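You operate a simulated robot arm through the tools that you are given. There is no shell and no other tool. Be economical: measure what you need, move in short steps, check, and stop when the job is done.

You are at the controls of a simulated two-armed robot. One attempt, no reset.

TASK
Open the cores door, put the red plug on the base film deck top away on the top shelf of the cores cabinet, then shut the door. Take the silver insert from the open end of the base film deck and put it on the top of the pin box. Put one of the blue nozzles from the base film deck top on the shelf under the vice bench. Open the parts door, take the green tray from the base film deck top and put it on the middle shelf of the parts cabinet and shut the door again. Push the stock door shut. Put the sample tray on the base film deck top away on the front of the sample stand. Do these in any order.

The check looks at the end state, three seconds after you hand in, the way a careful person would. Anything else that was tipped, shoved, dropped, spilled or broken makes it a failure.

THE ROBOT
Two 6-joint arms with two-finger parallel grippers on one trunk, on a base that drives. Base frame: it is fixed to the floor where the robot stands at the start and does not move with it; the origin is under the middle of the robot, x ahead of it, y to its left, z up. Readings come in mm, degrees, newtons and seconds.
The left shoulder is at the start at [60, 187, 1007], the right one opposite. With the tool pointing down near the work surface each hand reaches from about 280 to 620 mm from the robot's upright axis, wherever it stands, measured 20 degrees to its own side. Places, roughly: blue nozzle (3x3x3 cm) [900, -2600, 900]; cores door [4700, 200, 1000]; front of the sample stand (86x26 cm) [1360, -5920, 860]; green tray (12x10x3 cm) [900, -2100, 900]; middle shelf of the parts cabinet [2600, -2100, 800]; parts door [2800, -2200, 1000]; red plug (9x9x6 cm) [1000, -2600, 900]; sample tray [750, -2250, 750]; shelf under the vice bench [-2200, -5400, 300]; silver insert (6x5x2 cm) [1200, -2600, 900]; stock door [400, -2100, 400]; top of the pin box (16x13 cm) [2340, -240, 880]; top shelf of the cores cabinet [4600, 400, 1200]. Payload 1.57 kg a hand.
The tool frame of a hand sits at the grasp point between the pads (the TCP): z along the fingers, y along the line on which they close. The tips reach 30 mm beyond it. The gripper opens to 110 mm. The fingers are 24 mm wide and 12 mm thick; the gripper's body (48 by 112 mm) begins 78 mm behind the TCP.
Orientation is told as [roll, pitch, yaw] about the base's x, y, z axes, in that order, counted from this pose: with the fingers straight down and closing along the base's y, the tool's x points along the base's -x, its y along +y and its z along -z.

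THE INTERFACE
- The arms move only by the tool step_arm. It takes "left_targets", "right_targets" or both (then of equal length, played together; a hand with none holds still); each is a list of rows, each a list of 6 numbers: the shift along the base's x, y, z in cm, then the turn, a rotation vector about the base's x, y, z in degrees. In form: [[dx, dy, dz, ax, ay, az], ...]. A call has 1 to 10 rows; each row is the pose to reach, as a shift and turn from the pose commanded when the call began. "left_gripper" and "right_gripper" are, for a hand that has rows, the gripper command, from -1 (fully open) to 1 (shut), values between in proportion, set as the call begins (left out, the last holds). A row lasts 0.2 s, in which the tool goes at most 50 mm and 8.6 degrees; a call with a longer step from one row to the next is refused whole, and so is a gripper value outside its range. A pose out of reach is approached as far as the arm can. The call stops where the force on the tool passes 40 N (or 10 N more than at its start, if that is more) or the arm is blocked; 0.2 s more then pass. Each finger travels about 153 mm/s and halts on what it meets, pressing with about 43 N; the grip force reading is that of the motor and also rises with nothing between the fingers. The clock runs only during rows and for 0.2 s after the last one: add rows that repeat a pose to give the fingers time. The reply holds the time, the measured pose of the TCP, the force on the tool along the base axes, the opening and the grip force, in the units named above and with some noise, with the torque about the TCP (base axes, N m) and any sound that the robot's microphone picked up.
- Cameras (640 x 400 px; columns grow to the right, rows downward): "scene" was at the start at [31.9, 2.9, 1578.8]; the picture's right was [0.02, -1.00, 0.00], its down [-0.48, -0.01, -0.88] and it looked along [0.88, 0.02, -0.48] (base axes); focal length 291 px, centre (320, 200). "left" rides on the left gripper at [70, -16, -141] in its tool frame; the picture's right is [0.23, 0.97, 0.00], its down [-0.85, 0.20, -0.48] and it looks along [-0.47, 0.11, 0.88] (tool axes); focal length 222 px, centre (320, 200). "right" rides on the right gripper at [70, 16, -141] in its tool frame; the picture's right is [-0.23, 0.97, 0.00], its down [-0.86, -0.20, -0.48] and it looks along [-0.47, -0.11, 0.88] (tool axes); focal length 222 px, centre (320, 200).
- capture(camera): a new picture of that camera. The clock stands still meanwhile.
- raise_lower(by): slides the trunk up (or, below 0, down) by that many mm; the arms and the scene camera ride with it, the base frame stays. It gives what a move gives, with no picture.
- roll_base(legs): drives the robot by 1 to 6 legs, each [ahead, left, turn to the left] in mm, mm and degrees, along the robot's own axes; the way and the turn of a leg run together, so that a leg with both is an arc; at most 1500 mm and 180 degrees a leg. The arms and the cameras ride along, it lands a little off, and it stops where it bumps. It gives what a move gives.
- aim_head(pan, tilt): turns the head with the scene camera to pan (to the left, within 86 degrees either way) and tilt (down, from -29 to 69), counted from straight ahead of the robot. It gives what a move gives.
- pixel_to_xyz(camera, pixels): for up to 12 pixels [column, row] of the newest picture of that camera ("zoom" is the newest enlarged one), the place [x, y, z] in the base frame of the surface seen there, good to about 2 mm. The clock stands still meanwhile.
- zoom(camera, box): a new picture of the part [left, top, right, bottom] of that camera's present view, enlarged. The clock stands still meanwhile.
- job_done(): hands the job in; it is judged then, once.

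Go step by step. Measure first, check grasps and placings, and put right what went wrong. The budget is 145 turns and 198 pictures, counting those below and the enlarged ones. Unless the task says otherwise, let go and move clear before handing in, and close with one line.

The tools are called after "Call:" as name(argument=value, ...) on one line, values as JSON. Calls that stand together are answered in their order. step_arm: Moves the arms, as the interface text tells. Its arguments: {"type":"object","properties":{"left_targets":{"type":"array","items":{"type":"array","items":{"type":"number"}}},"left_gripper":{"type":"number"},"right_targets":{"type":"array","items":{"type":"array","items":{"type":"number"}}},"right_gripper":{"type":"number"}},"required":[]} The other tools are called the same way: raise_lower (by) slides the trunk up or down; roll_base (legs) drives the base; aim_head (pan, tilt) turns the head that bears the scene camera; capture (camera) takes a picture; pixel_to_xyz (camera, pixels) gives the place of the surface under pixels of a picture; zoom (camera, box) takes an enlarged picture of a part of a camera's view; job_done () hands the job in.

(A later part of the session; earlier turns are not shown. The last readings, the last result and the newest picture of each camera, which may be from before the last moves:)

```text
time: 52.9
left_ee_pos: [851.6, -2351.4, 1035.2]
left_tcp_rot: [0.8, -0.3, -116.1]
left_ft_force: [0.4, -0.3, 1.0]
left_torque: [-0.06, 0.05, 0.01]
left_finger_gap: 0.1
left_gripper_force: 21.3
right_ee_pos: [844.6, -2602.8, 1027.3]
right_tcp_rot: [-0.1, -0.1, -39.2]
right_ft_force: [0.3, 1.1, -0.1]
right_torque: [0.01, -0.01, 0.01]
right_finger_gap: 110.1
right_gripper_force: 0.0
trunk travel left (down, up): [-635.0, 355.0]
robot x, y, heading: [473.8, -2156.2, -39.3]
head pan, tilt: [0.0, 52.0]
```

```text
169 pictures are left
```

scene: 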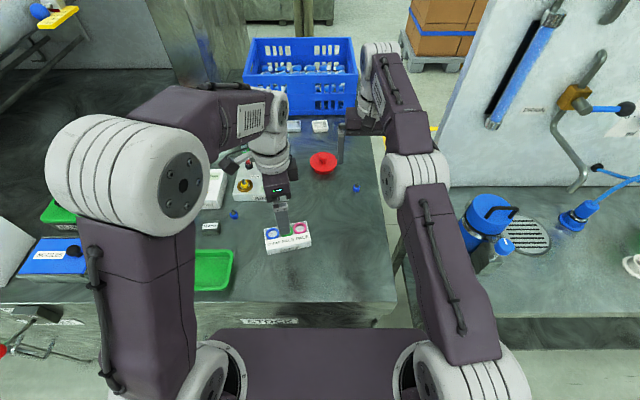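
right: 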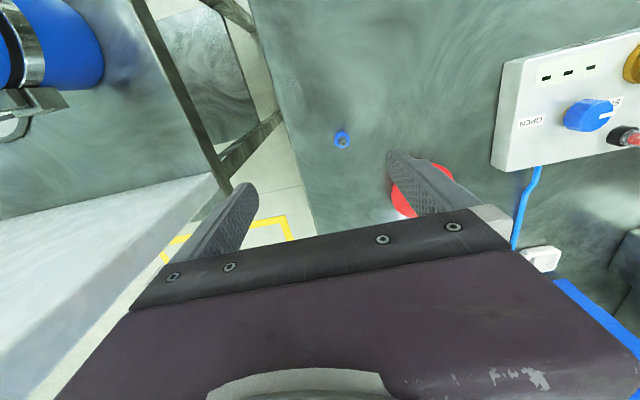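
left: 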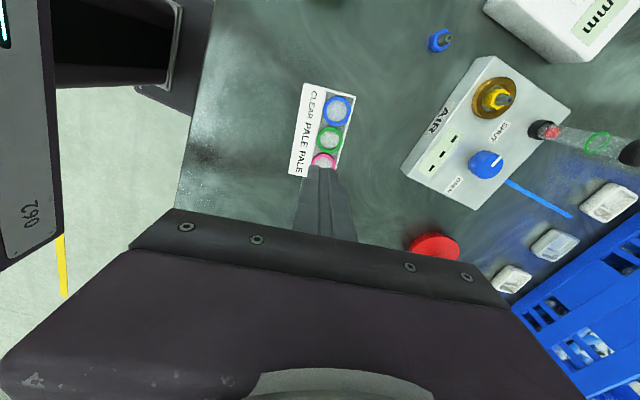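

The left gripper closed to 0 with the tray still on the deck (px 320,130): the grip slipped. Check the tray's present position and state.

Call:
capture(camera="left")

Call:
zoom(camera="left", box=[240, 50, 420, 190])

Call:
zoom(camera="scene", box=[220, 180, 380, 280])

```text
168 pictures are left
```

left: 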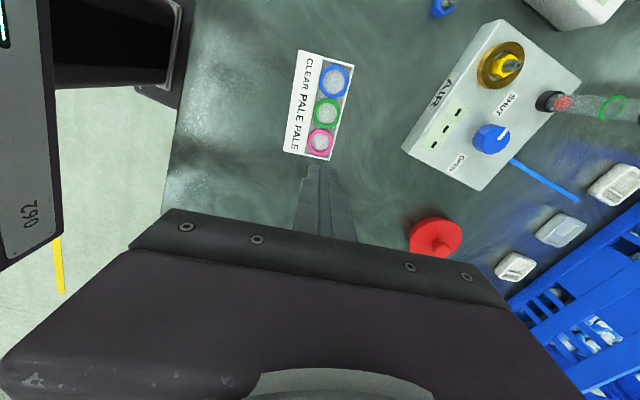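

```text
2.86 times, centred on (330, 120) of left
```

zoom: 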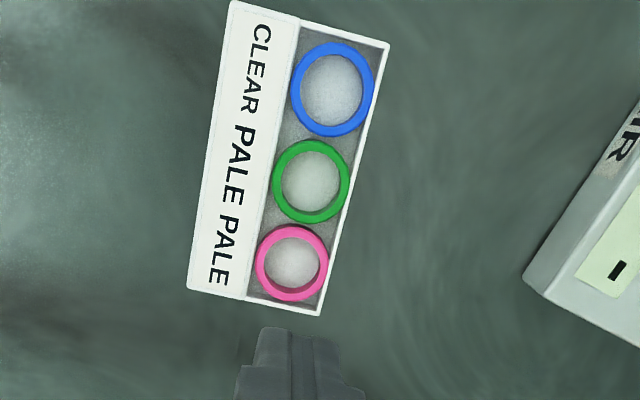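

```text
4.00 times, centred on (300, 230) of scene
```

zoom: 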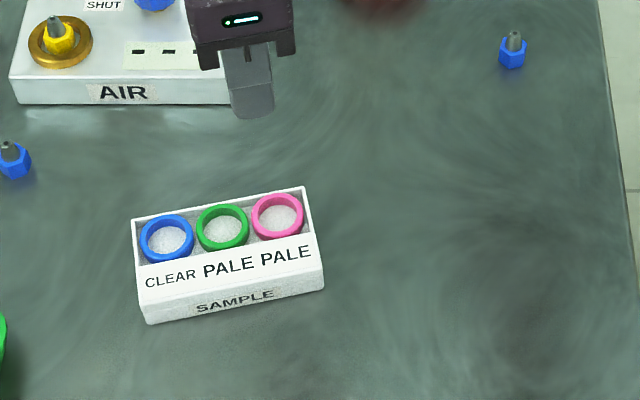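

Call:
pixel_to_xyz(camera="zoom", pixels=[[138, 215], [303, 188], [138, 285], [322, 262], [150, 322], [322, 285], [312, 235], [230, 270]])

Call:
pixel_to_xyz(camera="left", pixels=[[299, 52], [353, 66], [285, 152], [328, 159], [301, 60], [350, 72]])

```text
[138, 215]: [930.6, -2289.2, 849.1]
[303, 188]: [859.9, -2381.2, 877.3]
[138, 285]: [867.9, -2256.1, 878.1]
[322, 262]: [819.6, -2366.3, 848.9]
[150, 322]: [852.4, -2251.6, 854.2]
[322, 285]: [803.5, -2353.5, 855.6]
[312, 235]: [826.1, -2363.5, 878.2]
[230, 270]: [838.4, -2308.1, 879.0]
```

```text
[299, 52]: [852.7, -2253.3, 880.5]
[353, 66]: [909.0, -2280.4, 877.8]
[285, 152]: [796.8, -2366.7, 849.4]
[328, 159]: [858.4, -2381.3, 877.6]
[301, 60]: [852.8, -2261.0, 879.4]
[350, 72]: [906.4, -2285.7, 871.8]
```

The tray hasn't moved and has the same extents; I'll retry more carefully: return above, descend, close and read the gap before lifting.

Call:
step_arm(left_targets=[[0.2, 1.6, 0, 0, 0, 0], [0.4, 3.4, 0, 0, 0, 0], [0.4, 3.4, -4, 0, 0, 0], [0.4, 3.4, -8, 0, 0, 0], [0.4, 3.4, -12, 0, 0, 0], [0.4, 3.4, -15, 0, 0, 0], [0.4, 3.4, -15.1, 0, 0, 0]], left_gripper=-0.8)

Call:
step_arm(left_targets=[[0, 0, 0, 0, 0, 0], [0, 0, 0, 0, 0, 0], [0, 0, 0, 0, 0, 0]], left_gripper=1)

Call:
capture(camera="left")

Call:
zoom(camera="scene", box=[220, 180, 380, 280])

```text
time: 54.5
left_ee_pos: [856.7, -2318.7, 884.3]
left_tcp_rot: [0.7, -0.1, -115.9]
left_ft_force: [-0.2, -0.5, 0.6]
left_torque: [-0.02, -0.02, 0.0]
left_finger_gap: 99.0
left_gripper_force: 0.1
right_ee_pos: [843.4, -2604.8, 1025.2]
right_tcp_rot: [0.0, 0.0, -39.2]
right_ft_force: [-0.4, 0.4, 0.0]
right_torque: [0.01, 0.01, 0.01]
right_finger_gap: 109.9
right_gripper_force: 0.0
trunk travel left (down, up): [-635.0, 355.0]
robot x, y, heading: [473.7, -2154.4, -39.1]
head pan, tilt: [0.0, 52.0]
```

```text
time: 55.3
left_ee_pos: [856.0, -2319.3, 885.9]
left_tcp_rot: [0.7, -0.1, -116.0]
left_ft_force: [0.4, -0.5, -0.1]
left_torque: [0.0, -0.01, -0.01]
left_finger_gap: 64.9
left_gripper_force: 43.0
right_ee_pos: [844.2, -2605.3, 1026.5]
right_tcp_rot: [0.0, -0.1, -39.3]
right_ft_force: [-0.2, 0.0, 0.1]
right_torque: [-0.01, -0.02, -0.01]
right_finger_gap: 109.8
right_gripper_force: 0.0
trunk travel left (down, up): [-635.0, 355.0]
robot x, y, heading: [476.4, -2155.9, -39.2]
head pan, tilt: [0.0, 52.0]
```

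```text
165 pictures are left
```

left: 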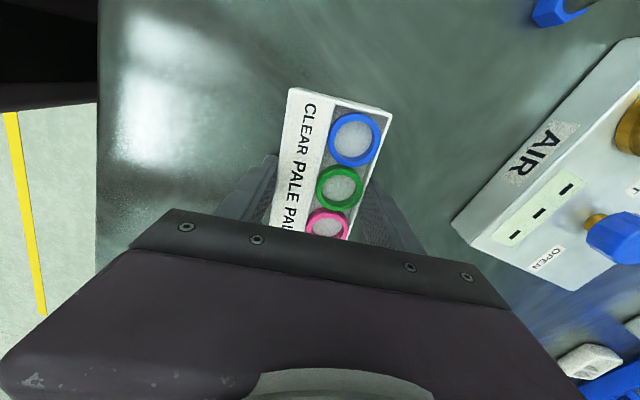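

```text
4.00 times, centred on (300, 230) of scene
```

zoom: 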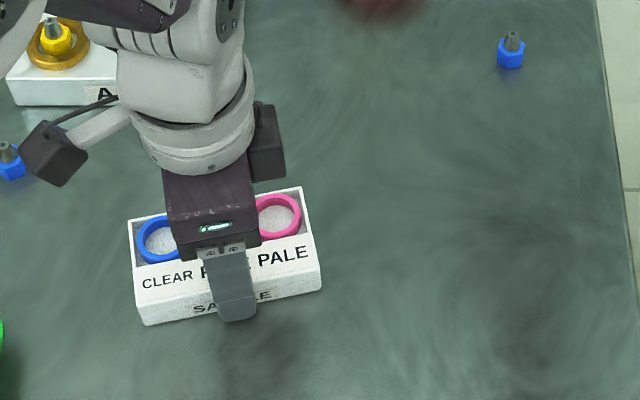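

Gripped: gap 64.9, 43 N. Lift slowly and watch.

Call:
step_arm(left_targets=[[0, 0, 0.3, 0, 0, 0], [0, 0, 0.8, 0, 0, 0], [0, 0, 1.4, 0, 0, 0], [0, 0, 2, 0, 0, 0]])

Call:
capture(camera="left")

Call:
zoom(camera="scene", box=[220, 180, 380, 280])

```text
time: 56.3
left_ee_pos: [856.8, -2321.2, 903.5]
left_tcp_rot: [0.7, 0.0, -116.0]
left_ft_force: [-0.5, 0.4, 0.1]
left_torque: [0.01, 0.03, -0.02]
left_finger_gap: 64.9
left_gripper_force: 43.2
right_ee_pos: [845.2, -2605.5, 1025.9]
right_tcp_rot: [-0.1, 0.0, -39.2]
right_ft_force: [-0.8, 0.2, 0.2]
right_torque: [-0.01, 0.01, -0.01]
right_finger_gap: 110.1
right_gripper_force: 0.1
trunk travel left (down, up): [-635.0, 355.0]
robot x, y, heading: [476.6, -2156.2, -38.9]
head pan, tilt: [0.0, 52.0]
```

```text
163 pictures are left
```

left: 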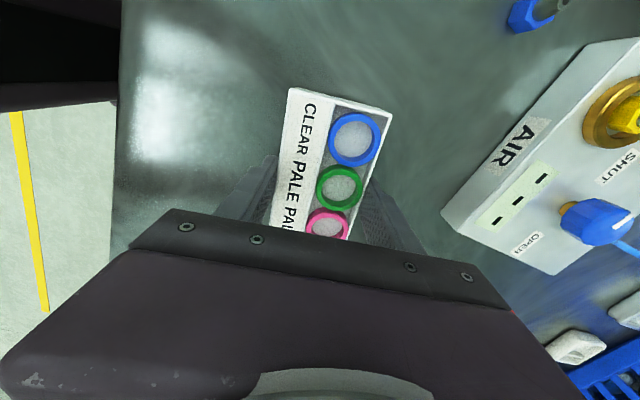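

```text
4.00 times, centred on (300, 230) of scene
```

zoom: 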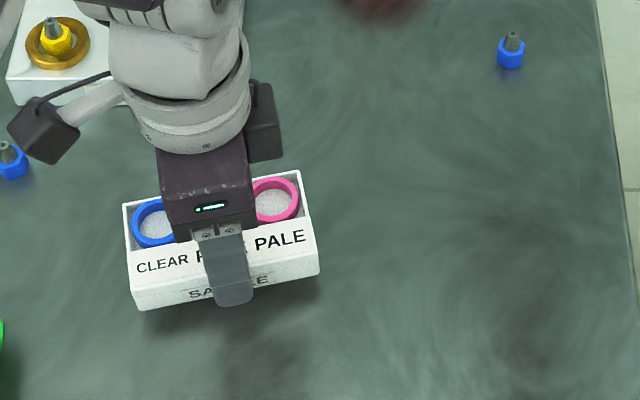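

Tray lifts cleanly now. Continue up gently, then check.

Call:
step_arm(left_targets=[[0, 0, 0.8, 0, 0, 0], [0, 0, 2, 0, 0, 0], [0, 0, 3.5, 0, 0, 0], [0, 0, 5, 0, 0, 0], [0, 0, 6.5, 0, 0, 0], [0, 0, 8, 0, 0, 0], [0, 0, 9.5, 0, 0, 0], [0, 0, 11, 0, 0, 0], [0, 0, 12, 0, 0, 0], [0, 0, 12.4, 0, 0, 0]])

Call:
capture(camera="left")

Call:
capture(camera="right")

Call:
pixel_to_xyz(camera="right", pixels=[[342, 140], [338, 135], [347, 143], [410, 190]])

```text
time: 58.5
left_ee_pos: [856.9, -2320.0, 1027.8]
left_tcp_rot: [0.7, 0.0, -116.0]
left_ft_force: [0.3, -0.9, -1.3]
left_torque: [0.0, 0.0, 0.0]
left_finger_gap: 65.1
left_gripper_force: 42.9
right_ee_pos: [844.0, -2605.9, 1025.1]
right_tcp_rot: [0.0, 0.0, -39.1]
right_ft_force: [-0.9, -0.2, 0.7]
right_torque: [-0.02, 0.06, -0.04]
right_finger_gap: 110.2
right_gripper_force: 0.1
trunk travel left (down, up): [-635.0, 355.0]
robot x, y, heading: [472.6, -2154.6, -39.2]
head pan, tilt: [0.0, 52.0]
```

```text
161 pictures are left
```

left: 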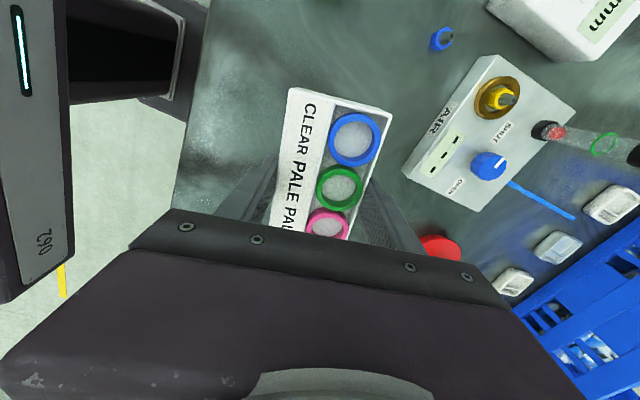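

```text
160 pictures are left
```

right: 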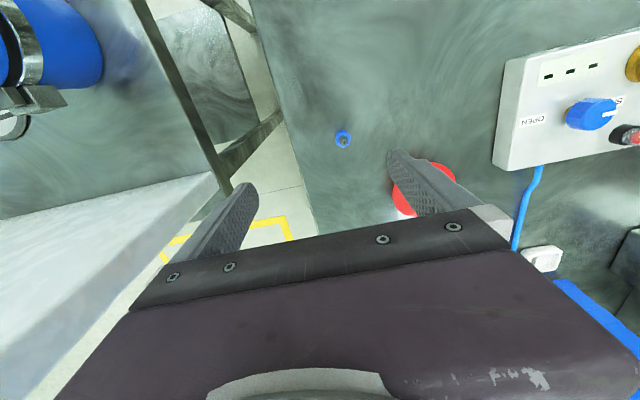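

```text
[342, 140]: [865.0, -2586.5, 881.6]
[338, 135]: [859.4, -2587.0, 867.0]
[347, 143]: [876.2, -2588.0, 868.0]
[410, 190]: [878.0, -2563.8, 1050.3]
```

Held firmly. Now right hand: shift onto the nozzle at (867,−2583), descend, grip.

Call:
step_arm(right_targets=[[2.3, 2.3, 0, 0, 0, 0], [2.3, 2.3, -4, 0, 0, 0], [2.3, 2.3, -8, 0, 0, 0], [2.3, 2.3, -12, 0, 0, 0], [2.3, 2.3, -14.1, 0, 0, 0], [2.3, 2.3, -14.1, 0, 0, 0]], right_gripper=-0.1)

Call:
capture(camera="right")

```text
time: 59.9
left_ee_pos: [856.6, -2321.5, 1028.3]
left_tcp_rot: [0.7, -0.1, -115.9]
left_ft_force: [-0.9, 0.1, -1.3]
left_torque: [-0.01, -0.01, -0.01]
left_finger_gap: 64.9
left_gripper_force: 42.9
right_ee_pos: [866.2, -2580.8, 884.9]
right_tcp_rot: [-0.1, 0.0, -39.2]
right_ft_force: [-0.8, -0.5, 0.1]
right_torque: [0.01, 0.0, -0.01]
right_finger_gap: 60.6
right_gripper_force: 0.0
right hand out of reach, approached as far as the arm can: row 1
trunk travel left (down, up): [-635.0, 355.0]
robot x, y, heading: [475.0, -2156.8, -39.0]
head pan, tilt: [0.0, 52.0]
```

```text
159 pictures are left
```

right: 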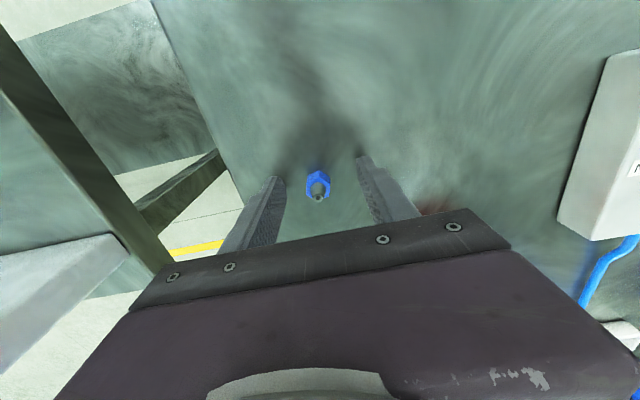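

Nozzle sits between the fingers. Close, lift gently.

Call:
step_arm(right_targets=[[0, 0, 0, 0, 0, 0], [0, 0, 0, 0, 0, 0], [0, 0, 0, 0, 0, 0], [0, 0, 0.5, 0, 0, 0], [0, 0, 1.5, 0, 0, 0], [0, 0, 3, 0, 0, 0], [0, 0, 4.5, 0, 0, 0], [0, 0, 6, 0, 0, 0], [0, 0, 8, 0, 0, 0], [0, 0, 10, 0, 0, 0]], right_gripper=1)

Call:
capture(camera="right")

```text
time: 62.1
left_ee_pos: [856.6, -2319.2, 1028.3]
left_tcp_rot: [0.7, 0.0, -116.0]
left_ft_force: [0.1, 1.0, -1.4]
left_torque: [-0.01, 0.03, -0.03]
left_finger_gap: 65.1
left_gripper_force: 43.1
right_ee_pos: [867.7, -2582.4, 985.0]
right_tcp_rot: [-0.1, 0.0, -39.2]
right_ft_force: [-0.1, 0.7, 0.1]
right_torque: [0.02, -0.04, 0.0]
right_finger_gap: 19.8
right_gripper_force: 33.4
trunk travel left (down, up): [-635.0, 355.0]
robot x, y, heading: [474.6, -2154.9, -39.2]
head pan, tilt: [0.0, 52.0]
```

```text
158 pictures are left
```

right: 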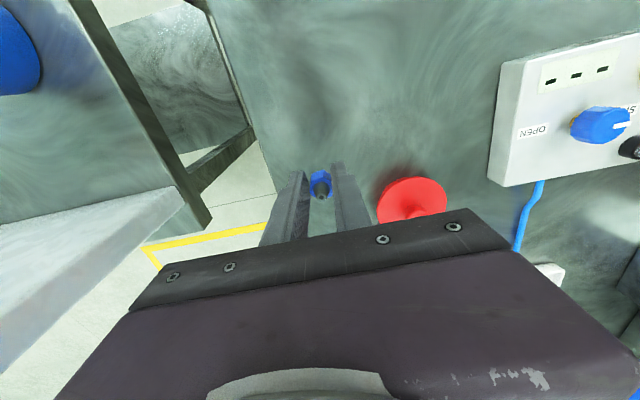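

Nozzle held (19.8 mm). Both hands loaded; I back out and turn to face along the aisle toward the vice bench.

Call:
roll_base(legs=[[-750, 0, 0], [0, 0, -90]])

Call:
aim_head(pan=0, tilt=15)

Call:
capture(camera="scene")

Call:
capture(camera="left")

```text
time: 70.0
left_ee_pos: [-282.0, -2056.2, 1027.2]
left_tcp_rot: [0.7, -0.1, 153.4]
left_ft_force: [0.1, 0.3, -1.0]
left_torque: [-0.03, 0.03, -0.02]
left_finger_gap: 65.0
left_gripper_force: 42.9
right_ee_pos: [-543.9, -2064.2, 985.4]
right_tcp_rot: [-0.1, 0.1, -129.7]
right_ft_force: [0.0, -0.1, 0.0]
right_torque: [-0.02, 0.01, -0.04]
right_finger_gap: 20.0
right_gripper_force: 34.0
trunk travel left (down, up): [-635.0, 355.0]
robot x, y, heading: [-114.2, -1675.7, -129.7]
head pan, tilt: [0.0, 52.0]
```

```text
time: 71.0
left_ee_pos: [-281.9, -2055.3, 1027.8]
left_tcp_rot: [0.7, -0.1, 153.4]
left_ft_force: [0.1, 0.3, -0.2]
left_torque: [-0.03, 0.01, 0.0]
left_finger_gap: 65.1
left_gripper_force: 42.8
right_ee_pos: [-543.1, -2063.5, 986.0]
right_tcp_rot: [0.0, 0.1, -129.7]
right_ft_force: [-0.4, 0.2, 0.4]
right_torque: [-0.01, 0.03, 0.01]
right_finger_gap: 19.7
right_gripper_force: 33.7
trunk travel left (down, up): [-635.0, 355.0]
robot x, y, heading: [-112.5, -1678.1, -130.0]
head pan, tilt: [0.0, 15.0]
```

```text
157 pictures are left
```

scene: 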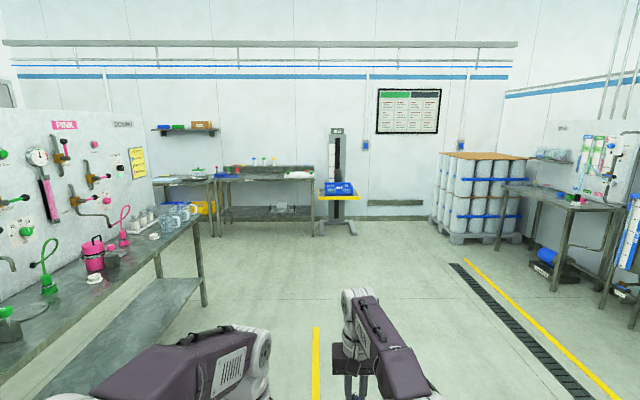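

```text
156 pictures are left
```

left: 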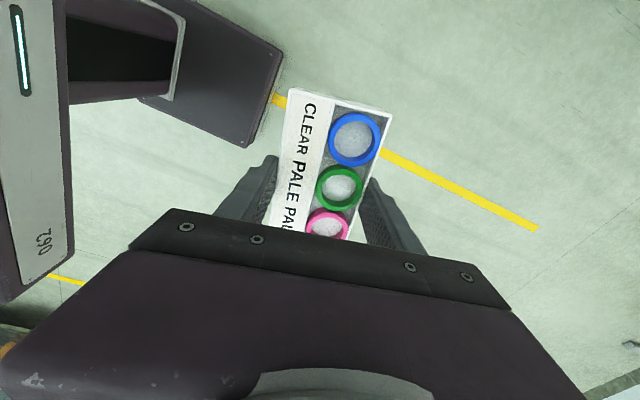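

Tray and nozzle still held. Measure the far benches to find the vice bench (shelf near (−2200,−5400)).

Call:
pixel_to_xyz(camera="scene", pixels=[[222, 235], [312, 235], [260, 183], [340, 190], [270, 215], [185, 183], [560, 210], [450, 230], [200, 215], [510, 240], [205, 300], [290, 209]])

Call:
zoom(camera="scene", box=[140, 110, 380, 260])

Call:
aim_head(pan=60, tilt=10)

Call:
capture(camera="scene")

```text
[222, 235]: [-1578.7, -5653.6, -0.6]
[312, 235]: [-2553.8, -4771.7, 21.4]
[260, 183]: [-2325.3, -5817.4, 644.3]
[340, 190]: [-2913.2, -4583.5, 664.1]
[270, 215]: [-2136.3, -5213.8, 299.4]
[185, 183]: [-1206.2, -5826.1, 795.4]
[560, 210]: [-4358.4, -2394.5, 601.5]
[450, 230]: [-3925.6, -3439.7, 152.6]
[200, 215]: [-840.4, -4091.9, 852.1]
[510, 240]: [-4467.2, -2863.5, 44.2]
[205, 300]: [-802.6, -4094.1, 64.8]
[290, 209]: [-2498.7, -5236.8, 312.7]
```

```text
2.67 times, centred on (260, 185) of scene
```

zoom: 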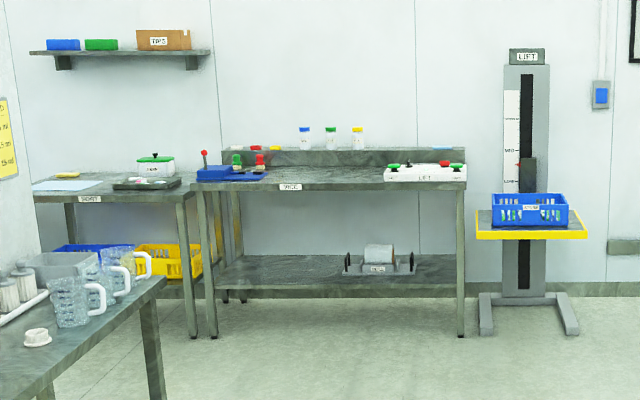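

```text
time: 72.3
left_ee_pos: [-281.0, -2057.8, 1028.7]
left_tcp_rot: [0.8, -0.1, 153.4]
left_ft_force: [0.3, 0.4, 0.2]
left_torque: [-0.01, -0.01, -0.02]
left_finger_gap: 64.9
left_gripper_force: 43.0
right_ee_pos: [-543.2, -2064.2, 984.6]
right_tcp_rot: [0.0, 0.0, -129.8]
right_ft_force: [0.6, 0.6, 0.1]
right_torque: [0.0, 0.0, 0.03]
right_finger_gap: 19.9
right_gripper_force: 33.5
trunk travel left (down, up): [-635.0, 355.0]
robot x, y, heading: [-114.3, -1676.8, -129.9]
head pan, tilt: [60.0, 10.0]
```

```text
154 pictures are left
```

scene: 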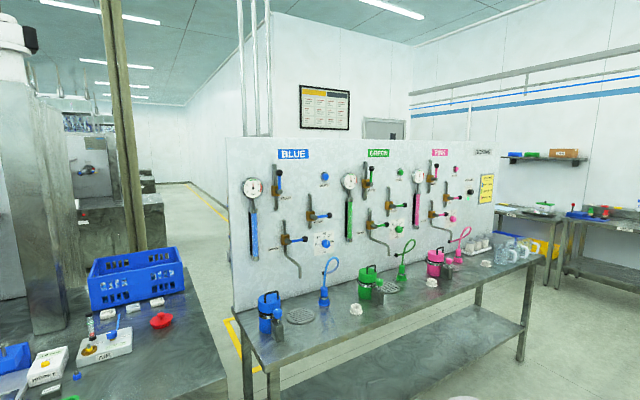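

The vice bench front is at about 3.4–4 m ahead, with its shelf at z≈300 (a clamp item sits right-of-centre on it; left part empty). Drive there.

Call:
roll_base(legs=[[1500, 0, 0], [1300, 0, 0.5], [400, 1000, 0]])

Call:
aim_head(pan=0, tilt=40)

Call:
capture(camera="scene")

Call:
pixel_to_xyz(camera="scene", pixels=[[100, 150], [320, 150], [540, 150], [320, 180], [320, 220], [200, 220], [320, 250], [320, 280], [200, 280], [420, 280], [320, 120], [320, 200]])

```text
time: 90.9
left_ee_pos: [-1551.2, -5119.3, 1028.7]
left_tcp_rot: [0.7, 0.0, 153.8]
left_ft_force: [0.3, 0.7, -1.0]
left_torque: [-0.01, 0.0, -0.01]
left_finger_gap: 65.0
left_gripper_force: 42.8
right_ee_pos: [-1813.8, -5128.9, 986.1]
right_tcp_rot: [0.0, 0.0, -129.4]
right_ft_force: [0.2, 0.2, -0.9]
right_torque: [-0.02, -0.02, 0.04]
right_finger_gap: 19.8
right_gripper_force: 33.6
trunk travel left (down, up): [-635.0, 355.0]
robot x, y, heading: [-1388.7, -4738.9, -129.5]
head pan, tilt: [60.0, 10.0]
```

```text
time: 92.2
left_ee_pos: [-1551.7, -5119.9, 1028.1]
left_tcp_rot: [0.7, -0.1, 153.8]
left_ft_force: [-0.2, 0.1, -1.0]
left_torque: [-0.01, 0.01, 0.0]
left_finger_gap: 64.9
left_gripper_force: 42.9
right_ee_pos: [-1813.7, -5128.5, 984.5]
right_tcp_rot: [-0.1, 0.0, -129.3]
right_ft_force: [0.0, 0.3, -0.9]
right_torque: [0.0, 0.01, -0.03]
right_finger_gap: 19.9
right_gripper_force: 33.9
trunk travel left (down, up): [-635.0, 355.0]
robot x, y, heading: [-1384.7, -4741.0, -129.3]
head pan, tilt: [0.0, 40.0]
```

```text
153 pictures are left
```

scene: 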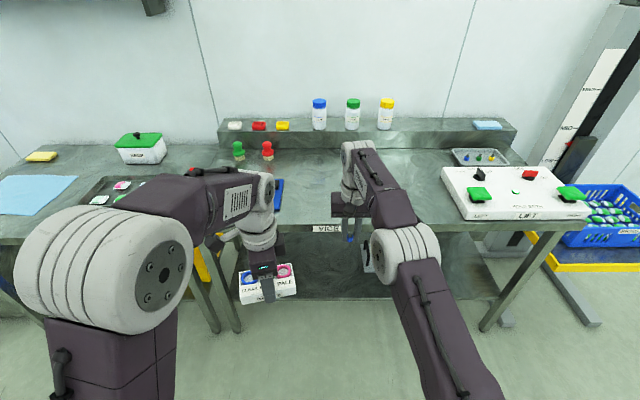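

```text
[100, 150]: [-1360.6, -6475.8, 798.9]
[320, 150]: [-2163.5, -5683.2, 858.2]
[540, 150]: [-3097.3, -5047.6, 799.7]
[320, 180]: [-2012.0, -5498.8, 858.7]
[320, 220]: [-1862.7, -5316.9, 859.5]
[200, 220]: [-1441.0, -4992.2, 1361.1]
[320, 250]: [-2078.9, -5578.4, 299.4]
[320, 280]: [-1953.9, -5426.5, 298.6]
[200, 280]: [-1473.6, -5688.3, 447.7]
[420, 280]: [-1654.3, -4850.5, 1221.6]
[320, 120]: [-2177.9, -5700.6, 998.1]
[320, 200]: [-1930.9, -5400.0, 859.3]
```

Bench top front edge is near u=−5294 and the shelf is z≈299. Lower the trunk, then look under the bench.

Call:
raise_lower(by=-400)

Call:
raise_lower(by=-200)

Call:
aim_head(pan=0, tilt=25)

Call:
capture(camera="scene")

Call:
capture(camera="right")

```text
time: 96.0
left_ee_pos: [-1551.3, -5118.9, 629.1]
left_tcp_rot: [0.8, -0.1, 153.8]
left_ft_force: [0.3, 0.3, -0.8]
left_torque: [0.03, -0.02, -0.01]
left_finger_gap: 64.9
left_gripper_force: 43.0
right_ee_pos: [-1814.1, -5128.4, 586.9]
right_tcp_rot: [0.1, 0.0, -129.4]
right_ft_force: [-0.5, 0.0, 0.1]
right_torque: [-0.05, 0.03, 0.02]
right_finger_gap: 20.0
right_gripper_force: 33.3
trunk travel left (down, up): [-235.0, 755.0]
robot x, y, heading: [-1384.2, -4737.6, -129.4]
head pan, tilt: [0.0, 40.0]
```

```text
time: 98.2
left_ee_pos: [-1551.9, -5119.6, 428.4]
left_tcp_rot: [0.7, -0.2, 153.7]
left_ft_force: [-1.0, -0.2, -0.2]
left_torque: [0.03, 0.01, -0.02]
left_finger_gap: 64.8
left_gripper_force: 42.9
right_ee_pos: [-1814.4, -5129.2, 385.0]
right_tcp_rot: [0.0, 0.0, -129.4]
right_ft_force: [0.2, 0.0, -0.1]
right_torque: [0.0, -0.03, 0.0]
right_finger_gap: 19.9
right_gripper_force: 34.0
trunk travel left (down, up): [-35.0, 955.0]
robot x, y, heading: [-1388.3, -4737.4, -129.3]
head pan, tilt: [0.0, 40.0]
```

```text
time: 98.9
left_ee_pos: [-1551.5, -5119.3, 428.7]
left_tcp_rot: [0.8, -0.1, 153.7]
left_ft_force: [0.0, -0.3, -0.4]
left_torque: [0.0, -0.03, 0.03]
left_finger_gap: 65.0
left_gripper_force: 42.5
right_ee_pos: [-1813.8, -5129.0, 385.6]
right_tcp_rot: [0.1, 0.0, -129.4]
right_ft_force: [0.7, -0.3, 0.6]
right_torque: [0.01, -0.03, 0.0]
right_finger_gap: 19.8
right_gripper_force: 33.5
trunk travel left (down, up): [-35.0, 955.0]
robot x, y, heading: [-1384.0, -4733.5, -129.5]
head pan, tilt: [0.0, 25.0]
```

```text
152 pictures are left
```

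scene: 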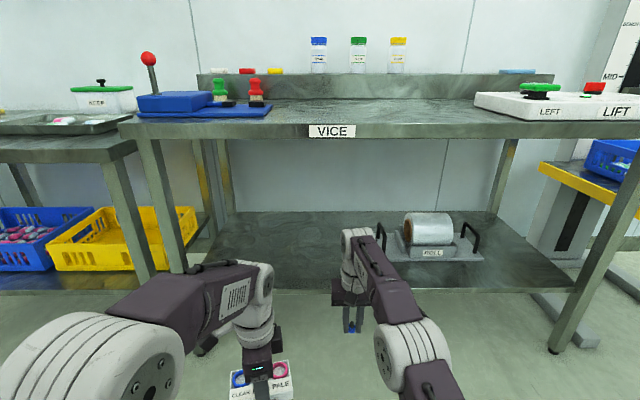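

```text
151 pictures are left
```

right: 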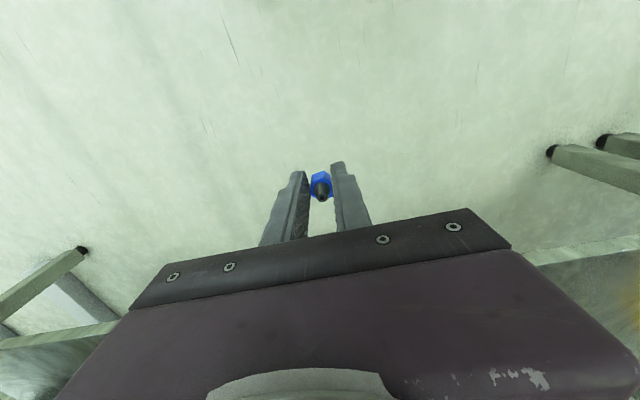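

Call:
pixel_to_xyz(camera="scene", pixels=[[400, 258], [385, 245], [320, 240], [320, 285], [250, 250], [480, 285], [140, 200], [165, 240], [600, 260], [300, 132], [400, 290]])

```text
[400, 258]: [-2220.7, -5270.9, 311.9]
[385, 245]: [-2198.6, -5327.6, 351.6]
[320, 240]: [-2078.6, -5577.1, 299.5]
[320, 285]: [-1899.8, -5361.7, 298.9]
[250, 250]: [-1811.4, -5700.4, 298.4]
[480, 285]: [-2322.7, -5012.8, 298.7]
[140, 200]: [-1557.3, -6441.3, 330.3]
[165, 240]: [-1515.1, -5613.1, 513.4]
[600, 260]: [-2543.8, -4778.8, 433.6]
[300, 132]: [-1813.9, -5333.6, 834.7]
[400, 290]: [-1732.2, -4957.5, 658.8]
```

Shelf front edge ≈ u −5330; the empty spot ahead of the right hand is clear (clamp at px 385,245 is 170 mm to the right). Roll in 320 mm.

Call:
roll_base(legs=[[320, 40, 0]])

Call:
capture(camera="scene")

Call:
capture(camera="right")

```text
time: 101.1
left_ee_pos: [-1726.4, -5395.4, 428.2]
left_tcp_rot: [0.7, -0.2, 154.0]
left_ft_force: [0.2, 0.0, -1.7]
left_torque: [-0.03, -0.01, -0.04]
left_finger_gap: 65.1
left_gripper_force: 43.0
right_ee_pos: [-1988.1, -5405.2, 385.0]
right_tcp_rot: [0.0, 0.0, -129.3]
right_ft_force: [-0.8, 0.4, 0.3]
right_torque: [-0.04, 0.0, 0.0]
right_finger_gap: 19.4
right_gripper_force: 33.8
trunk travel left (down, up): [-35.0, 955.0]
robot x, y, heading: [-1561.7, -5011.6, -129.3]
head pan, tilt: [0.0, 25.0]
```

```text
150 pictures are left
```

scene: 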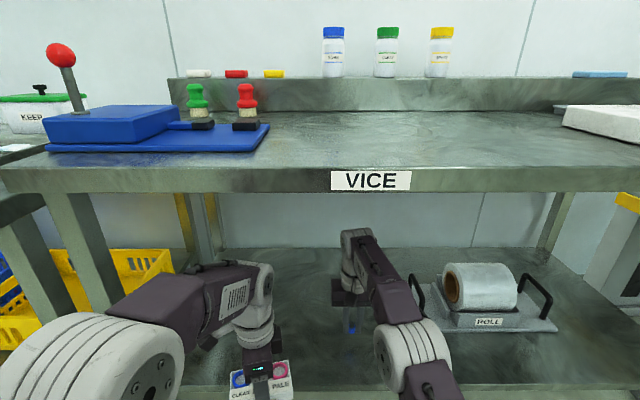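

```text
149 pictures are left
```

right: 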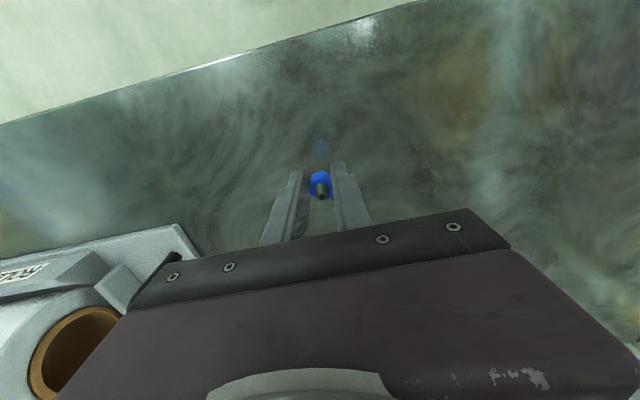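

Over the shelf. Lower 49 mm, release, rise.

Call:
step_arm(right_targets=[[0, 0, -2, 0, 0, 0], [0, 0, -4, 0, 0, 0], [0, 0, -4.9, 0, 0, 0], [0, 0, -4.9, 0, 0, 0]])

Call:
step_arm(right_targets=[[0, 0, 0, 0, 0, 0], [0, 0, 0, 0, 0, 0], [0, 0, 2, 0, 0, 0], [0, 0, 5, 0, 0, 0], [0, 0, 8, 0, 0, 0]], right_gripper=0)

Call:
capture(camera="right")

```text
time: 102.1
left_ee_pos: [-1725.6, -5395.3, 427.5]
left_tcp_rot: [0.8, -0.1, 153.8]
left_ft_force: [-1.4, 0.2, -0.8]
left_torque: [0.01, -0.01, 0.0]
left_finger_gap: 65.1
left_gripper_force: 43.4
right_ee_pos: [-1986.9, -5405.1, 336.9]
right_tcp_rot: [0.0, 0.1, -129.3]
right_ft_force: [0.8, 0.1, 0.5]
right_torque: [0.0, 0.0, 0.0]
right_finger_gap: 20.0
right_gripper_force: 33.6
trunk travel left (down, up): [-35.0, 955.0]
robot x, y, heading: [-1560.1, -5011.2, -129.3]
head pan, tilt: [0.0, 25.0]
```

```text
time: 103.3
left_ee_pos: [-1725.1, -5395.6, 427.2]
left_tcp_rot: [0.7, -0.1, 153.8]
left_ft_force: [1.0, -0.4, 0.1]
left_torque: [0.01, -0.02, 0.01]
left_finger_gap: 65.2
left_gripper_force: 42.9
right_ee_pos: [-1984.5, -5402.1, 416.6]
right_tcp_rot: [0.0, -0.1, -129.3]
right_ft_force: [0.4, 0.1, -0.6]
right_torque: [-0.03, -0.04, -0.01]
right_finger_gap: 55.0
right_gripper_force: 0.1
right hand out of reach, approached as far as the arm can: row 5
trunk travel left (down, up): [-35.0, 955.0]
robot x, y, heading: [-1558.9, -5013.9, -129.5]
head pan, tilt: [0.0, 25.0]
```

```text
148 pictures are left
```

right: 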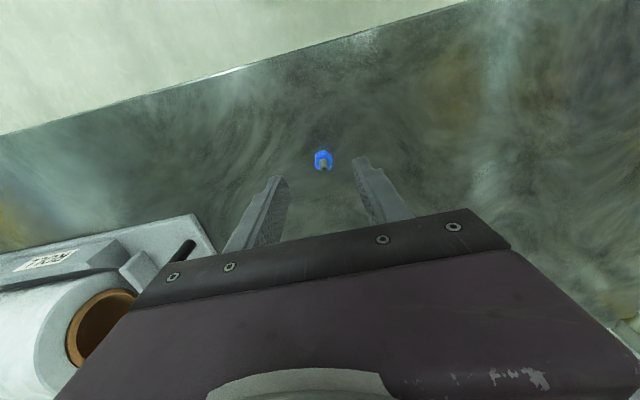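

The nozzle stands on the shelf (px 323,160). Back out, raise, turn left toward the sample stand and look.

Call:
roll_base(legs=[[-450, 0, 0], [0, 0, 90]])

Call:
raise_lower(by=400)

Call:
raise_lower(by=200)

Call:
aim_head(pan=0, tilt=15)

Call:
capture(camera="scene")

```text
time: 109.9
left_ee_pos: [-890.9, -4834.4, 428.6]
left_tcp_rot: [0.7, -0.2, -116.4]
left_ft_force: [0.5, -0.1, -0.5]
left_torque: [0.0, 0.0, 0.0]
left_finger_gap: 65.0
left_gripper_force: 43.1
right_ee_pos: [-885.0, -5091.9, 415.5]
right_tcp_rot: [0.0, 0.0, -39.7]
right_ft_force: [0.0, 0.1, 0.4]
right_torque: [-0.02, -0.01, -0.04]
right_finger_gap: 55.4
right_gripper_force: 0.1
trunk travel left (down, up): [-35.0, 955.0]
robot x, y, heading: [-1270.7, -4664.4, -39.7]
head pan, tilt: [0.0, 25.0]
```

```text
time: 113.7
left_ee_pos: [-890.8, -4832.8, 829.2]
left_tcp_rot: [0.7, -0.1, -116.5]
left_ft_force: [-0.4, -1.1, -0.3]
left_torque: [-0.01, 0.0, 0.03]
left_finger_gap: 64.8
left_gripper_force: 42.9
right_ee_pos: [-886.8, -5091.1, 815.2]
right_tcp_rot: [0.0, 0.0, -39.6]
right_ft_force: [-0.2, 0.5, 0.0]
right_torque: [-0.03, -0.01, -0.01]
right_finger_gap: 55.3
right_gripper_force: 0.0
trunk travel left (down, up): [-435.0, 555.0]
robot x, y, heading: [-1270.5, -4664.2, -39.6]
head pan, tilt: [0.0, 25.0]
```

```text
time: 115.9
left_ee_pos: [-890.9, -4833.6, 1027.3]
left_tcp_rot: [0.7, -0.1, -116.4]
left_ft_force: [-0.6, -0.7, -0.7]
left_torque: [0.0, 0.01, 0.01]
left_finger_gap: 65.0
left_gripper_force: 42.7
right_ee_pos: [-885.3, -5091.8, 1015.0]
right_tcp_rot: [0.0, 0.1, -39.7]
right_ft_force: [0.8, 0.5, -0.5]
right_torque: [0.0, -0.01, -0.01]
right_finger_gap: 55.3
right_gripper_force: 0.1
trunk travel left (down, up): [-635.0, 355.0]
robot x, y, heading: [-1269.1, -4664.5, -39.5]
head pan, tilt: [0.0, 25.0]
```

```text
time: 116.6
left_ee_pos: [-889.8, -4832.4, 1027.7]
left_tcp_rot: [0.8, 0.0, -116.4]
left_ft_force: [0.4, 0.3, -1.3]
left_torque: [0.01, 0.01, 0.0]
left_finger_gap: 65.1
left_gripper_force: 43.2
right_ee_pos: [-885.7, -5091.9, 1015.7]
right_tcp_rot: [0.1, 0.0, -39.7]
right_ft_force: [-0.8, 0.3, -0.6]
right_torque: [-0.03, -0.01, 0.01]
right_finger_gap: 54.9
right_gripper_force: 0.0
trunk travel left (down, up): [-635.0, 355.0]
robot x, y, heading: [-1271.8, -4662.0, -39.6]
head pan, tilt: [0.0, 15.0]
```

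```text
147 pictures are left
```

scene: 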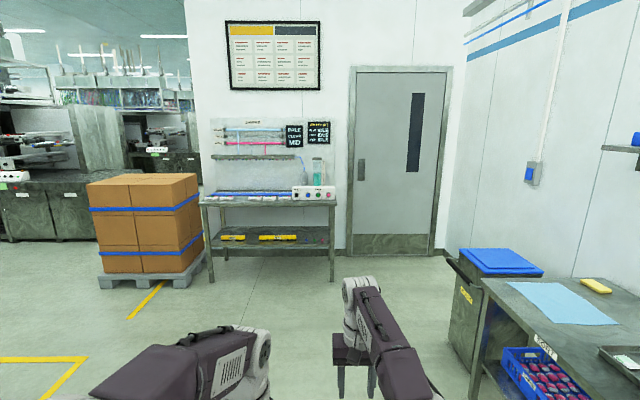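

The stand by the wall (px 270,200) looks like the sample stand; measure.

Call:
pixel_to_xyz(camera="scene", pixels=[[210, 203], [330, 202], [245, 202], [210, 280], [332, 278], [140, 280], [190, 280], [270, 195], [125, 225], [315, 190]])

Call:
zoom(camera="scene", box=[190, 110, 350, 210])

```text
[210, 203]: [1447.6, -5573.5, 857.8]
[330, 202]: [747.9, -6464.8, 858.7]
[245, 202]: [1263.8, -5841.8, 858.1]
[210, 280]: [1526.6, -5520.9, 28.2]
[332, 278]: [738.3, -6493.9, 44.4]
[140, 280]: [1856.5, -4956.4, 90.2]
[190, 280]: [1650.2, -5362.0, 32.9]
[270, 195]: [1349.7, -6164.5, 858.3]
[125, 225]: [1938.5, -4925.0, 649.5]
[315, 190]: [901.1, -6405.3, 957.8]
```

```text
4.00 times, centred on (270, 160) of scene
```

zoom: 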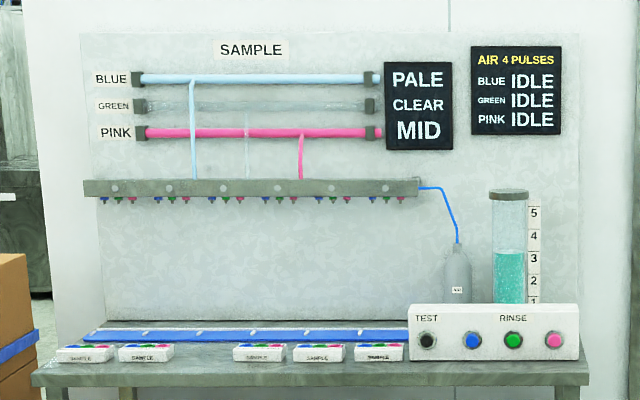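

The stand already holds five sample trays with an empty slot at zoom (205,352). I drive toward that slot.

Call:
roll_base(legs=[[1100, 290, 0.3], [1060, 290, 0]])

Call:
aim_head(pan=5, tilt=40)

Call:
capture(camera="scene")

Call:
zoom(camera="scene", box=[160, 80, 480, 280])

```text
time: 127.7
left_ee_pos: [1174.1, -5738.7, 1028.5]
left_tcp_rot: [0.6, -0.1, -115.1]
left_ft_force: [-0.3, -0.5, -1.0]
left_torque: [0.02, -0.03, 0.0]
left_finger_gap: 65.0
left_gripper_force: 43.1
right_ee_pos: [1184.3, -5997.0, 1016.3]
right_tcp_rot: [0.0, 0.0, -38.3]
right_ft_force: [-1.0, 0.0, 0.9]
right_torque: [0.0, -0.03, 0.0]
right_finger_gap: 55.2
right_gripper_force: 0.1
trunk travel left (down, up): [-635.0, 355.0]
robot x, y, heading: [788.8, -5578.7, -38.3]
head pan, tilt: [0.0, 15.0]
```

```text
time: 128.6
left_ee_pos: [1172.3, -5738.4, 1026.7]
left_tcp_rot: [0.7, -0.2, -114.9]
left_ft_force: [0.0, 0.3, -0.3]
left_torque: [-0.01, 0.0, -0.01]
left_finger_gap: 65.0
left_gripper_force: 43.3
right_ee_pos: [1184.0, -5997.3, 1016.2]
right_tcp_rot: [0.0, -0.1, -38.2]
right_ft_force: [0.1, 0.1, 0.6]
right_torque: [-0.02, 0.0, -0.01]
right_finger_gap: 55.0
right_gripper_force: 0.1
trunk travel left (down, up): [-635.0, 355.0]
robot x, y, heading: [789.9, -5582.2, -38.5]
head pan, tilt: [5.0, 40.0]
```

```text
145 pictures are left
```

scene: 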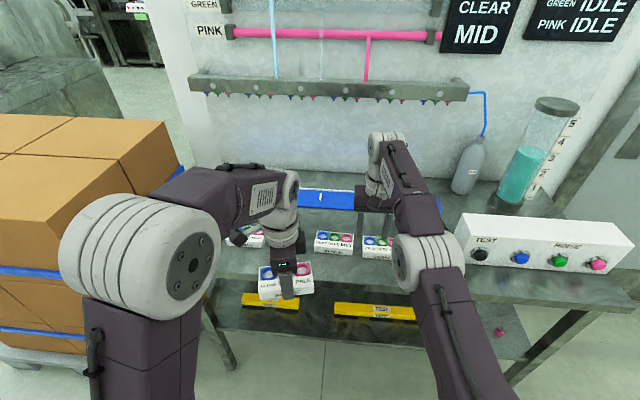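

```text
2.00 times, centred on (320, 180) of scene
```

zoom: 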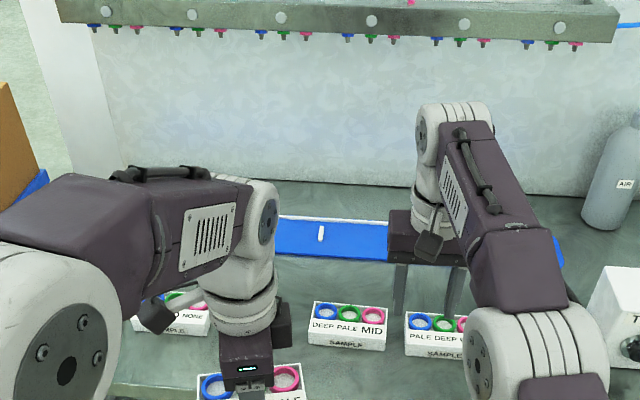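

I look with the left camera and measure the header and trays.

Call:
pixel_to_xyz(camera="scene", pixels=[[210, 85], [460, 90], [330, 97], [335, 235], [318, 238], [352, 238], [380, 243], [245, 240], [225, 235], [325, 195], [265, 262], [210, 278]])

Call:
capture(camera="left")

Call:
capture(camera="right")

```text
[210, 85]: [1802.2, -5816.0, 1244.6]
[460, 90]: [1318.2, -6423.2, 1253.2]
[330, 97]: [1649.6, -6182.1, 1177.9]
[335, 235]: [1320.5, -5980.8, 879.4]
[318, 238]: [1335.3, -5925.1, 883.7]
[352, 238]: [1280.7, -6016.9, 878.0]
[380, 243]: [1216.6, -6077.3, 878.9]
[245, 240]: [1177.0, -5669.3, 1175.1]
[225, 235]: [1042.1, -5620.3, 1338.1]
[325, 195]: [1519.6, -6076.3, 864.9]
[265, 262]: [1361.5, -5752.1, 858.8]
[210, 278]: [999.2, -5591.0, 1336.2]
```

```text
143 pictures are left
```

left: 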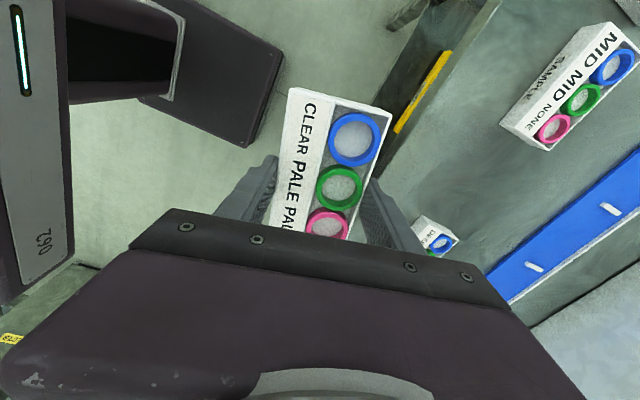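

```text
142 pictures are left
```

right: 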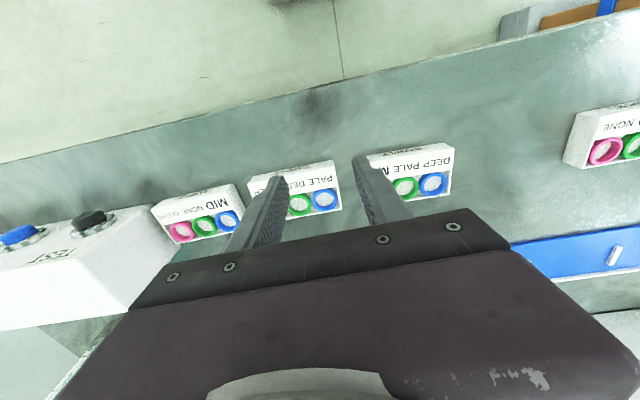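

Call:
pixel_to_xyz(camera="right", pixels=[[452, 145], [447, 193], [376, 205], [578, 115], [566, 158], [585, 165], [337, 163], [510, 150], [640, 140], [505, 215]])

Call:
pixel_to_xyz(camera="left", pixels=[[502, 122], [548, 150], [612, 25], [425, 217], [490, 290], [290, 90], [390, 113], [500, 170]])

```text
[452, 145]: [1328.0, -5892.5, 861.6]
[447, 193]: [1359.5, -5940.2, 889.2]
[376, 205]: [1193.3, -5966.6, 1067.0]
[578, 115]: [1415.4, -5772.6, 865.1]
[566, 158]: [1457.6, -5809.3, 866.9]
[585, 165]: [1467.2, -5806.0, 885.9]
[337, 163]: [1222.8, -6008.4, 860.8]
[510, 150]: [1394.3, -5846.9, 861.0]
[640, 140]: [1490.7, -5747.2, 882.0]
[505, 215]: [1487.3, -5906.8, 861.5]
```

```text
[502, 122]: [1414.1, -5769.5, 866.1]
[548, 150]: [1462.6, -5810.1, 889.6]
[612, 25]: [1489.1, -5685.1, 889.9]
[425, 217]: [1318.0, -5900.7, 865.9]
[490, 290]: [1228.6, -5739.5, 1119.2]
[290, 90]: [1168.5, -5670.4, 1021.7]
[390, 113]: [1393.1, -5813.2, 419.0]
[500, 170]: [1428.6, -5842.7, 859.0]
```

The free slot is 153 mm wide, centred at (1390,−5854), surface z≈858.5. Retract the right hand, roll in, and check.

Call:
step_arm(right_targets=[[-3.9, 3.1, 0, 0, 0, 0], [-7.8, 6.2, 0, 0, 0, 0], [-11.6, 9.2, 0, 0, 0, 0]])

Call:
roll_base(legs=[[230, 30, 0]])

Call:
capture(camera="scene")

```text
time: 129.4
left_ee_pos: [1173.3, -5736.9, 1028.4]
left_tcp_rot: [0.8, 0.0, -114.9]
left_ft_force: [-0.4, 0.5, -1.5]
left_torque: [-0.03, 0.01, 0.04]
left_finger_gap: 65.0
left_gripper_force: 43.1
right_ee_pos: [1066.7, -5905.5, 1017.9]
right_tcp_rot: [0.1, -0.3, -38.2]
right_ft_force: [-0.4, 0.0, -0.5]
right_torque: [-0.04, -0.03, 0.02]
right_finger_gap: 55.0
right_gripper_force: 0.0
trunk travel left (down, up): [-635.0, 355.0]
robot x, y, heading: [787.3, -5581.3, -38.5]
head pan, tilt: [5.0, 40.0]
```

```text
time: 131.1
left_ee_pos: [1367.6, -5853.3, 1028.5]
left_tcp_rot: [0.7, -0.1, -115.0]
left_ft_force: [0.5, 0.3, -0.6]
left_torque: [0.0, -0.02, 0.01]
left_finger_gap: 65.1
left_gripper_force: 43.4
right_ee_pos: [1262.2, -6021.9, 1016.3]
right_tcp_rot: [-0.1, 0.0, -38.3]
right_ft_force: [-0.4, -0.7, -0.2]
right_torque: [-0.02, -0.03, -0.02]
right_finger_gap: 55.1
right_gripper_force: 0.2
trunk travel left (down, up): [-635.0, 355.0]
robot x, y, heading: [984.6, -5692.0, -38.3]
head pan, tilt: [5.0, 40.0]
```

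```text
141 pictures are left
```

scene: 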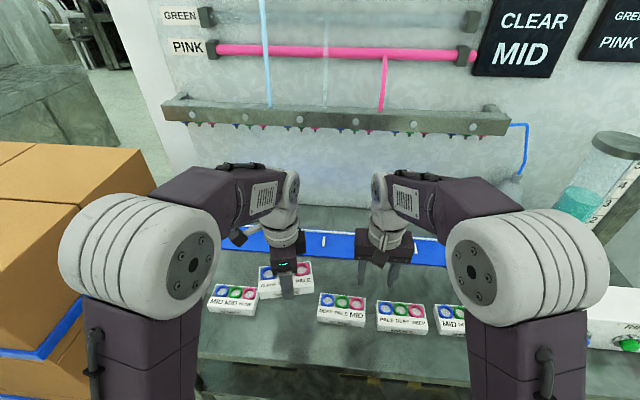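

Shift 22 mm, turn −12.5°, and start lowering slowly.

Call:
step_arm(left_targets=[[0.6, 0, 0, 0, 0, -3], [1.2, 0, 0, 0, 0, -6], [1.8, 0, 0, 0, 0, -9.5], [2.24, -0.07, 0, 0, 0, -12.5], [2.24, -0.07, -1.5, 0, 0, -12.5], [2.24, -0.07, -3, 0, 0, -12.5], [2.24, -0.07, -4.5, 0, 0, -12.5], [2.24, -0.07, -6, 0, 0, -12.5], [2.24, -0.07, -7.5, 0, 0, -12.5], [2.24, -0.07, -9, 0, 0, -12.5]])

Call:
capture(camera="left")

Call:
zoom(camera="scene", box=[200, 230, 400, 355])

```text
time: 133.3
left_ee_pos: [1389.9, -5856.5, 938.0]
left_tcp_rot: [0.7, -0.2, -127.6]
left_ft_force: [0.1, 0.1, -1.4]
left_torque: [0.0, 0.01, -0.03]
left_finger_gap: 65.2
left_gripper_force: 42.9
right_ee_pos: [1262.8, -6023.2, 1017.9]
right_tcp_rot: [0.0, 0.0, -38.4]
right_ft_force: [0.4, 0.3, -0.6]
right_torque: [0.02, 0.07, 0.01]
right_finger_gap: 55.3
right_gripper_force: 0.1
trunk travel left (down, up): [-635.0, 355.0]
robot x, y, heading: [984.8, -5697.5, -38.3]
head pan, tilt: [5.0, 40.0]
```

```text
140 pictures are left
```

left: 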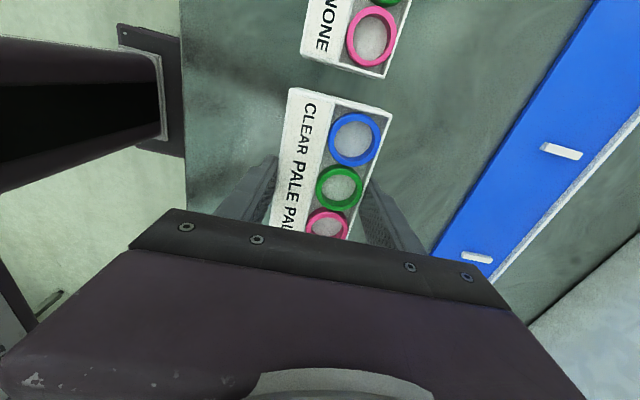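

```text
3.20 times, centred on (300, 292) of scene
```

zoom: 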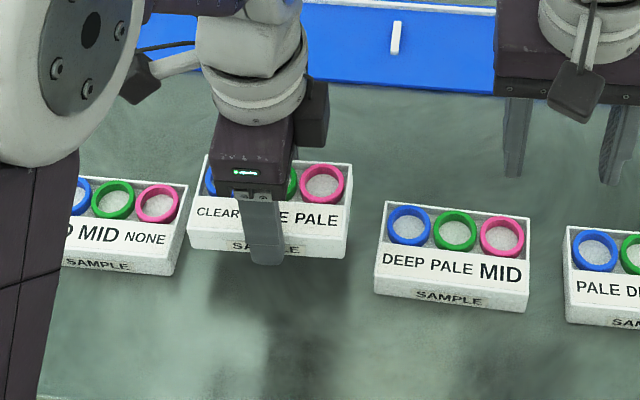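

Call:
pixel_to_xyz(camera="left", pixels=[[291, 92], [389, 113], [303, 50], [385, 76], [275, 215], [230, 120]])

Call:
pixel_to_xyz(camera="zoom", pixels=[[190, 235], [345, 245], [378, 278], [386, 208], [178, 262], [350, 170], [188, 190], [200, 165]])

```text
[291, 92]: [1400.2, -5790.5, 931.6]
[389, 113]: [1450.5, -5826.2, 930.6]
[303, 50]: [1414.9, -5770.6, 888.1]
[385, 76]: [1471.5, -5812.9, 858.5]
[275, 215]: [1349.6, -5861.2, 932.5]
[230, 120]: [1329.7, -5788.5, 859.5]
```

```text
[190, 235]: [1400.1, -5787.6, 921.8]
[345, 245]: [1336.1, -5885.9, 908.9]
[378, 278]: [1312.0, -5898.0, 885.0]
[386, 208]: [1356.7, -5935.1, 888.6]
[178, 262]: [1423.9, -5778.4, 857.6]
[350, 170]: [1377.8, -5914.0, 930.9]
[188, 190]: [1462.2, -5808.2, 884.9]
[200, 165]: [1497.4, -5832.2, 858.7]
```

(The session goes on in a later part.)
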